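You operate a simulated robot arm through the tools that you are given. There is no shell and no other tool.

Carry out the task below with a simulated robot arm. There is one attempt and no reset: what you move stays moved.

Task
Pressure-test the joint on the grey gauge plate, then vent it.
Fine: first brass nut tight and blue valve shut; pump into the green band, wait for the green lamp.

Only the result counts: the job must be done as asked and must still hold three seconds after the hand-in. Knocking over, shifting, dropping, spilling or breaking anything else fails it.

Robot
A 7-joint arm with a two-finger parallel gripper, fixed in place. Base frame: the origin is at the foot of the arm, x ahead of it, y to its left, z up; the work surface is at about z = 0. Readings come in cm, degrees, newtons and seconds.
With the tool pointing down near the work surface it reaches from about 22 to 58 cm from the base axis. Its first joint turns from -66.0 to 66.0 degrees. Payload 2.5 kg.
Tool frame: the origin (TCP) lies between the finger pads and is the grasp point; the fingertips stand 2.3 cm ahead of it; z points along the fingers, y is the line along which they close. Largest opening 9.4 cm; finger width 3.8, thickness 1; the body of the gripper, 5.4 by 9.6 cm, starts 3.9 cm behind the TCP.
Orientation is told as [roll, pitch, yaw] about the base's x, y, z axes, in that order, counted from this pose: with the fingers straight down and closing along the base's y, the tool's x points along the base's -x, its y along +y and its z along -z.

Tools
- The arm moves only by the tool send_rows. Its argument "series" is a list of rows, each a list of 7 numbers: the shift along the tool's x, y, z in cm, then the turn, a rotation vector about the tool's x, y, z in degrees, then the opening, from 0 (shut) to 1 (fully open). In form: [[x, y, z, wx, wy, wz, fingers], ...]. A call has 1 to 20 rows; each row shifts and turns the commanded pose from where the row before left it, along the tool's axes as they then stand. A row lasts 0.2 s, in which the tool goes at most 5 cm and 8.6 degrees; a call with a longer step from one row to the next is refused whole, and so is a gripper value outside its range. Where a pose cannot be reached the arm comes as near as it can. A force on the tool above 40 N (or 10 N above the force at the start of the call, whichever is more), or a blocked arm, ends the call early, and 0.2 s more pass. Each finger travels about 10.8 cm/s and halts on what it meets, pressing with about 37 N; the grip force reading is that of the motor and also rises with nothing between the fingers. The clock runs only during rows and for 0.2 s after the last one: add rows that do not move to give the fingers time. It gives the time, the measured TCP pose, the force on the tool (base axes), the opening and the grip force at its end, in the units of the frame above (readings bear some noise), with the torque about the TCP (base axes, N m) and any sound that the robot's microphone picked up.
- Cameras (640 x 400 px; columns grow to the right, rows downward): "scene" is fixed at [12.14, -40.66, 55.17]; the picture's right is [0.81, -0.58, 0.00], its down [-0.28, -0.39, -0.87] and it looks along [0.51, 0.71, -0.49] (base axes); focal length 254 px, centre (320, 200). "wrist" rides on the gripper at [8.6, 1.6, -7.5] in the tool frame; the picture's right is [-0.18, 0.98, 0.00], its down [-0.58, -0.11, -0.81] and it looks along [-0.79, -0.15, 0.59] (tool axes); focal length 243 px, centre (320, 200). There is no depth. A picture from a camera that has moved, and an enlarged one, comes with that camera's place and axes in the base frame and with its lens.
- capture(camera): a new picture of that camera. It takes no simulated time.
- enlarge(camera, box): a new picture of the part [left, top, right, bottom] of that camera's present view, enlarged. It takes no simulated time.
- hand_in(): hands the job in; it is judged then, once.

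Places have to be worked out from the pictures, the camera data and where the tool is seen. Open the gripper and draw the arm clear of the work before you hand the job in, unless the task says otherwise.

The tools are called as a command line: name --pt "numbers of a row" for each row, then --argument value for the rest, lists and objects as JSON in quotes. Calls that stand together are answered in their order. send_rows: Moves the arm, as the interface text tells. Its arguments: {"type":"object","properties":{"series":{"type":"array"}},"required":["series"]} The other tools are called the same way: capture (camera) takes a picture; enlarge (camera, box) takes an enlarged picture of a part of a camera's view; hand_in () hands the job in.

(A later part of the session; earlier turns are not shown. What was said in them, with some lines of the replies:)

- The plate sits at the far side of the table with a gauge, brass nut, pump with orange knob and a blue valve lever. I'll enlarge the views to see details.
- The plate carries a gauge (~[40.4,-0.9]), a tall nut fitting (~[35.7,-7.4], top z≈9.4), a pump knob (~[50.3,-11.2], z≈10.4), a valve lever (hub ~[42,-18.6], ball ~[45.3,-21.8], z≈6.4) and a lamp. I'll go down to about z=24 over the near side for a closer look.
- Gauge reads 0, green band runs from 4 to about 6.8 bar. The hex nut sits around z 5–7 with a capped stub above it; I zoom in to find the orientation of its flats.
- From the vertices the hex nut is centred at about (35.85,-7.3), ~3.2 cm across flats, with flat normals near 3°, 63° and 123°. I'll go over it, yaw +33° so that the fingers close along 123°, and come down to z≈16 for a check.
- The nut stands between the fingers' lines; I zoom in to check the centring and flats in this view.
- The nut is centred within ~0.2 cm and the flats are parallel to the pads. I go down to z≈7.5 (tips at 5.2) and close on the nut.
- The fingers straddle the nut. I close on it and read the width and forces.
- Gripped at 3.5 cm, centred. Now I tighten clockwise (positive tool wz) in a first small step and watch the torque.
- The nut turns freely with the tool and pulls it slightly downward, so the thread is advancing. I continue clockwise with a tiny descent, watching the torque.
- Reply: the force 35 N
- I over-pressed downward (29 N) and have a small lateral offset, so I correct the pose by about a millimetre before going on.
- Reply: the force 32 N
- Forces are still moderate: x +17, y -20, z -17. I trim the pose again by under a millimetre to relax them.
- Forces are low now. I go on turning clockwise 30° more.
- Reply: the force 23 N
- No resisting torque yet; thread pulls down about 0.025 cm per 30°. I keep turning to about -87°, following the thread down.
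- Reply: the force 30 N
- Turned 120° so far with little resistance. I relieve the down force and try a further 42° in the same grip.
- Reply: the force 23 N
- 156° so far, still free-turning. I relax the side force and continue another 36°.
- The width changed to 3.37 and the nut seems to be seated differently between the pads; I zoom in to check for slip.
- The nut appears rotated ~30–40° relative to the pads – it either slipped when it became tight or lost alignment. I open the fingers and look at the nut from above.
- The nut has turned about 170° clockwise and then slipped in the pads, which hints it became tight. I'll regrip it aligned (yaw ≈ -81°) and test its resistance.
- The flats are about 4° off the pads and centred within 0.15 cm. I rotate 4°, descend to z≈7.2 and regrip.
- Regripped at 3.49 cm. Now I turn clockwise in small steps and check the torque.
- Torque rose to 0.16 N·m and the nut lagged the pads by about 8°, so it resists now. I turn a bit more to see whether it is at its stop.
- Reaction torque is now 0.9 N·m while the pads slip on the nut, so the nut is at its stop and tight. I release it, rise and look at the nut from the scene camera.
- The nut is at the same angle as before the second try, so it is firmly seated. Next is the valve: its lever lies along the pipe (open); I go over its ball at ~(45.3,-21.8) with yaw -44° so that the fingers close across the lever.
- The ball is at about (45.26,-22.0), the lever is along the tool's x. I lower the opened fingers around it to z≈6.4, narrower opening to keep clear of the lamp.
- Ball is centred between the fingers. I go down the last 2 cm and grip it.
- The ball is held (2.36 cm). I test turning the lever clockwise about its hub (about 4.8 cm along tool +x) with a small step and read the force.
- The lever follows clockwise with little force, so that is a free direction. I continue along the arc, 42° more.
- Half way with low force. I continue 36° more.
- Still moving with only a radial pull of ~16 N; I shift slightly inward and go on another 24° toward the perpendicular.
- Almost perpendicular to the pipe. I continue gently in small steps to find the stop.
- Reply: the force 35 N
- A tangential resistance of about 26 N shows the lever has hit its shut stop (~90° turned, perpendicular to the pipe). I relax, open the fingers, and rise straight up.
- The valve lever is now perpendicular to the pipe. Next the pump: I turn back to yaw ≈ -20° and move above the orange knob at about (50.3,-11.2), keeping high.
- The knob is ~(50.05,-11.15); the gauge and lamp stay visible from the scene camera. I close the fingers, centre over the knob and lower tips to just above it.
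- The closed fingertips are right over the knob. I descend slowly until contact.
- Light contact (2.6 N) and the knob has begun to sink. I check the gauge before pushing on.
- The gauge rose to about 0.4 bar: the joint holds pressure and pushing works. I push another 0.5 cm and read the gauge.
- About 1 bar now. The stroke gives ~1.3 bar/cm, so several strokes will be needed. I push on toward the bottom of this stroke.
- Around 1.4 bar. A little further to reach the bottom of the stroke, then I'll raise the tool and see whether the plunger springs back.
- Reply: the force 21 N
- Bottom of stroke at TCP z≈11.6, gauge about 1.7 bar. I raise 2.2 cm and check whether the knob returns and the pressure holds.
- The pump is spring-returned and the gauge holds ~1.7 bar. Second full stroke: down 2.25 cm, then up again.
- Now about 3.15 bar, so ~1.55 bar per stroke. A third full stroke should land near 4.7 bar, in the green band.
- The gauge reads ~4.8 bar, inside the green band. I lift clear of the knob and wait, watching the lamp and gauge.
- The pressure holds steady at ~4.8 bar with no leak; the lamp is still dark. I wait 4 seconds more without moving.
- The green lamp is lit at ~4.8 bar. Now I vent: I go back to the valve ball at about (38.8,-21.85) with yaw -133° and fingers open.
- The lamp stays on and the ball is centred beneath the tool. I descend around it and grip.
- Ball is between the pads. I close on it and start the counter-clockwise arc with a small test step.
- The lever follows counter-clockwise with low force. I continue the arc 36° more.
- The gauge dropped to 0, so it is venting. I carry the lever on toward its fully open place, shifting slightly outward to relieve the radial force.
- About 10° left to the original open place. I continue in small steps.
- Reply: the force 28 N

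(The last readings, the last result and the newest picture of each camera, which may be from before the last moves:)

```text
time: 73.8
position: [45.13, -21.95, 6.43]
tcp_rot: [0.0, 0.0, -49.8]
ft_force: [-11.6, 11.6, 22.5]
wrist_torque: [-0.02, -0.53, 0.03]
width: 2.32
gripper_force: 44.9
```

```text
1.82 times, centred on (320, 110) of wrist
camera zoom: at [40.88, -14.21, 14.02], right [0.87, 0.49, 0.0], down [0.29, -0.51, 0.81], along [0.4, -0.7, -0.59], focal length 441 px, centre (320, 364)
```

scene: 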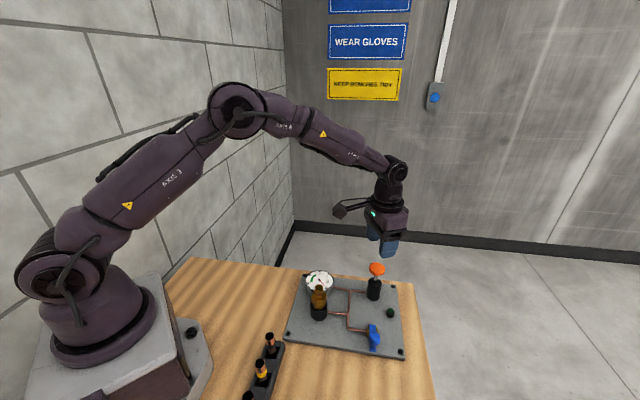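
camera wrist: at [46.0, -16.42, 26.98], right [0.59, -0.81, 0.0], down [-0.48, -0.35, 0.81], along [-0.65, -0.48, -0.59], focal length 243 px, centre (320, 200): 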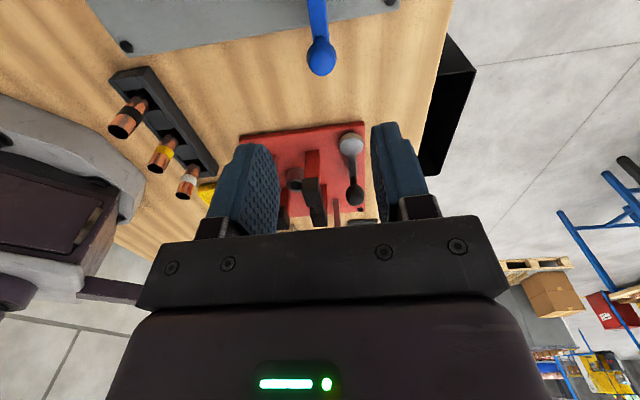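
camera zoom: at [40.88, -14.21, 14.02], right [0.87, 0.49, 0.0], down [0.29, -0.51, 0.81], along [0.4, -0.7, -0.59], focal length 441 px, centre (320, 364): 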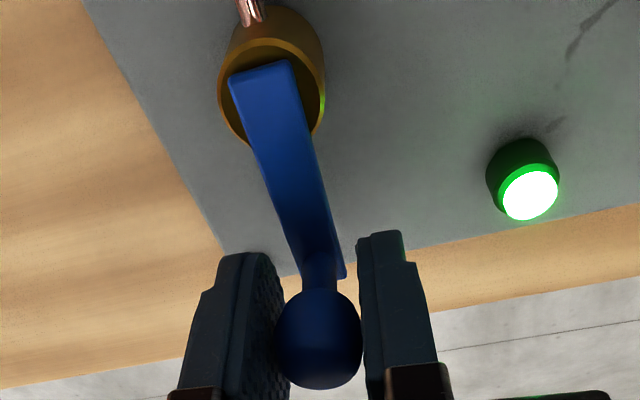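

Nearly at the original open position with no stop force yet. One last small step with relief of the radial load.

send_rows --pt "0.08 0.2 -0.03 0 0 -2 0.1" --pt "0 0.1 0 0 0 0 0.1" --pt "0 0 0 0 0 0 0.1"

enlarge --camera "wrist" --box '[200, 0, 440, 220]'

```text
time: 74.6
position: [45.17, -21.92, 6.3]
tcp_rot: [-0.2, 0.0, -47.8]
ft_force: [-16.4, 9.2, 21.8]
wrist_torque: [-0.04, -0.75, -0.12]
width: 2.36
gripper_force: 45.4
```

```text
1.82 times, centred on (320, 110) of wrist
camera zoom: at [40.73, -14.26, 13.99], right [0.85, 0.52, 0.0], down [0.31, -0.5, 0.81], along [0.42, -0.69, -0.59], focal length 441 px, centre (320, 364)
```

zoom: 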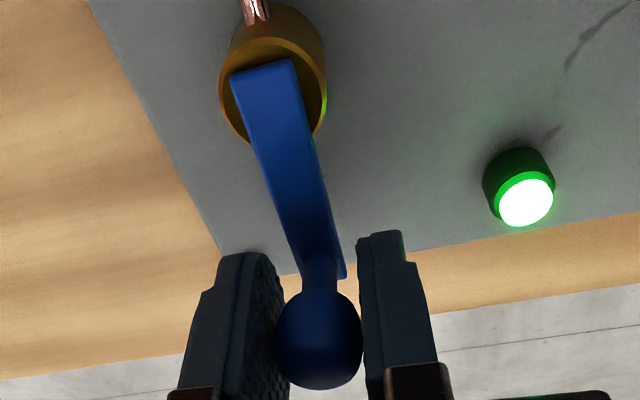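

The lever is back at its open place along the pipe. I release the ball, rise straight up, and check everything.

send_rows --pt "0 -0.05 -0.03 0 0 0 0.1" --pt "0 0 0 0 0 0 0.3" --pt "0 0 0 0 0 0 0.5" --pt "0 0 0 0 0 0 0.5" --pt "0 0 0 0 0 0 0.5" --pt "0 0 -2 0 0 0 0.5" --pt "0 0 -3 0 0 0 0.5" --pt "0 0 -4 0 0 0 0.5" --pt "0 0 -4 0 0 0 0.5" --pt "0 0 -4 0 0 0 0.5" --pt "0 0 0 0 0 0 0.6"

capture --camera "scene"

enlarge --camera "scene" --box '[280, 250, 430, 360]'

```text
time: 77.0
position: [45.32, -21.93, 23.43]
tcp_rot: [-0.1, -0.1, -48.0]
ft_force: [-0.2, 0.1, 0.3]
wrist_torque: [-0.02, 0.01, -0.01]
width: 5.66
gripper_force: 0.1
```

```text
taken
```

scene: 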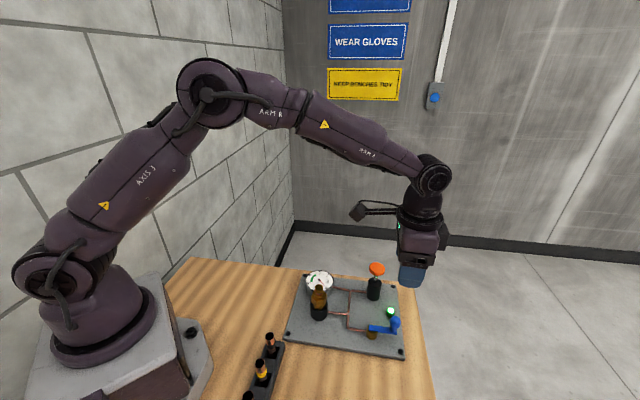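

```text
3.64 times, centred on (355, 305) of scene
camera zoom: at [12.14, -40.66, 55.17], right [0.81, -0.58, 0.0], down [-0.28, -0.39, -0.87], along [0.51, 0.71, -0.49], focal length 923 px, centre (193, -182)
```

zoom: 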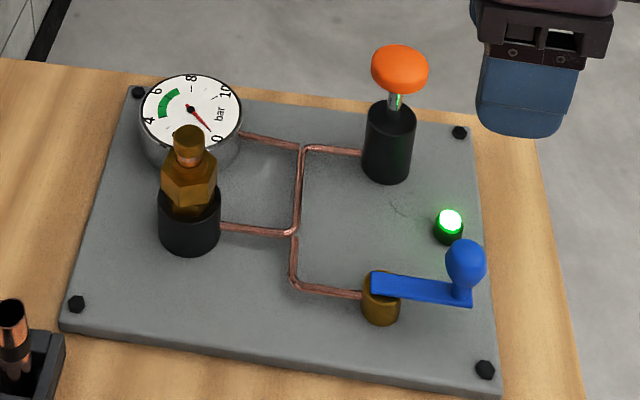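

The lever is along the pipe again, the gauge is at 0 and the lamp stays latched. I raise the arm clear and open the gripper, then do a last check.

send_rows --pt "1 0 -3 0 0 0 0.8" --pt "1.5 0 -3 0 0 0 1" --pt "1.5 0 -3 0 0 0 1" --pt "1.5 0 -3 0 0 0 1" --pt "1.5 0 -3 0 0 0 1" --pt "0 0 0 0 0 0 1" --pt "0 0 0 0 0 0 1"

capture --camera "scene"

enlarge --camera "scene" --box '[300, 262, 340, 322]'

enlarge --camera "scene" --box '[340, 250, 430, 360]'

```text
time: 78.6
position: [40.61, -16.61, 38.22]
tcp_rot: [-0.2, 0.0, -47.9]
ft_force: [0.4, 0.0, -0.5]
wrist_torque: [0.03, 0.05, -0.02]
width: 9.41
gripper_force: 0.1
```

```text
taken
```

scene: 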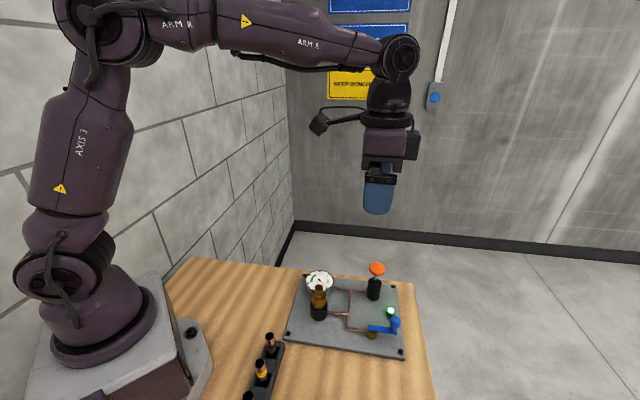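

```text
6.67 times, centred on (320, 292) of scene
camera zoom: at [12.14, -40.66, 55.17], right [0.81, -0.58, 0.0], down [-0.28, -0.39, -0.87], along [0.51, 0.71, -0.49], focal length 1692 px, centre (320, -413)
```

zoom: 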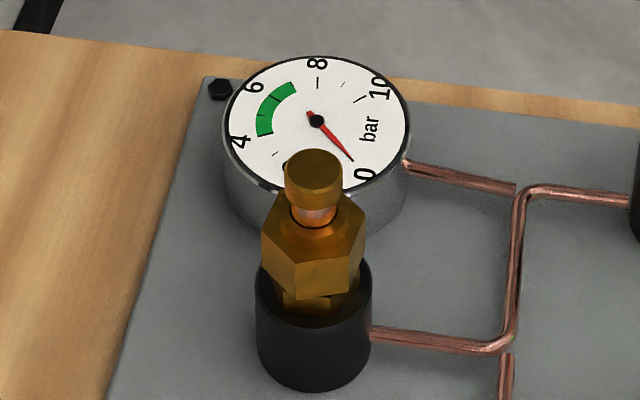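

```text
3.64 times, centred on (385, 305) of scene
camera zoom: at [12.14, -40.66, 55.17], right [0.81, -0.58, 0.0], down [-0.28, -0.39, -0.87], along [0.51, 0.71, -0.49], focal length 923 px, centre (84, -182)
```

zoom: 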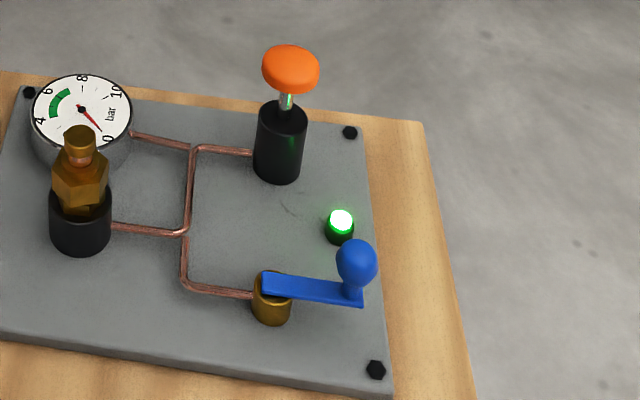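

The nut is still seated, the test was passed (lamp lit), the valve is open and the gauge reads 0. Nothing else has moved and the arm is clear with the gripper open, so I hand in.

hand_in

```text
The job is handed in.
```

The joint passed its pressure test and is now vented; the job is handed in.

- **Nut:** I turned the brass nut about 170° clockwise until it stopped. It resisted with about 0.9 N·m while the gripper slipped on it, so I took it as tight.
- **Valve shut:** I turned the blue lever about 90° clockwise to its stop, square to the pipe.
- **Pressure:** Three full pump strokes brought the gauge to about 4.8 bar, inside the green band (4 to about 7). It held steady with no visible drop until I vented it.
- **Lamp:** The green lamp came on within about 6 seconds of the last stroke, and it was still lit at the final check.
- **Vent:** I turned the lever back in line with the pipe and the gauge fell to 0.

The last pictures showed nothing else disturbed. The gripper was open and the arm well clear of the plate before I handed in.
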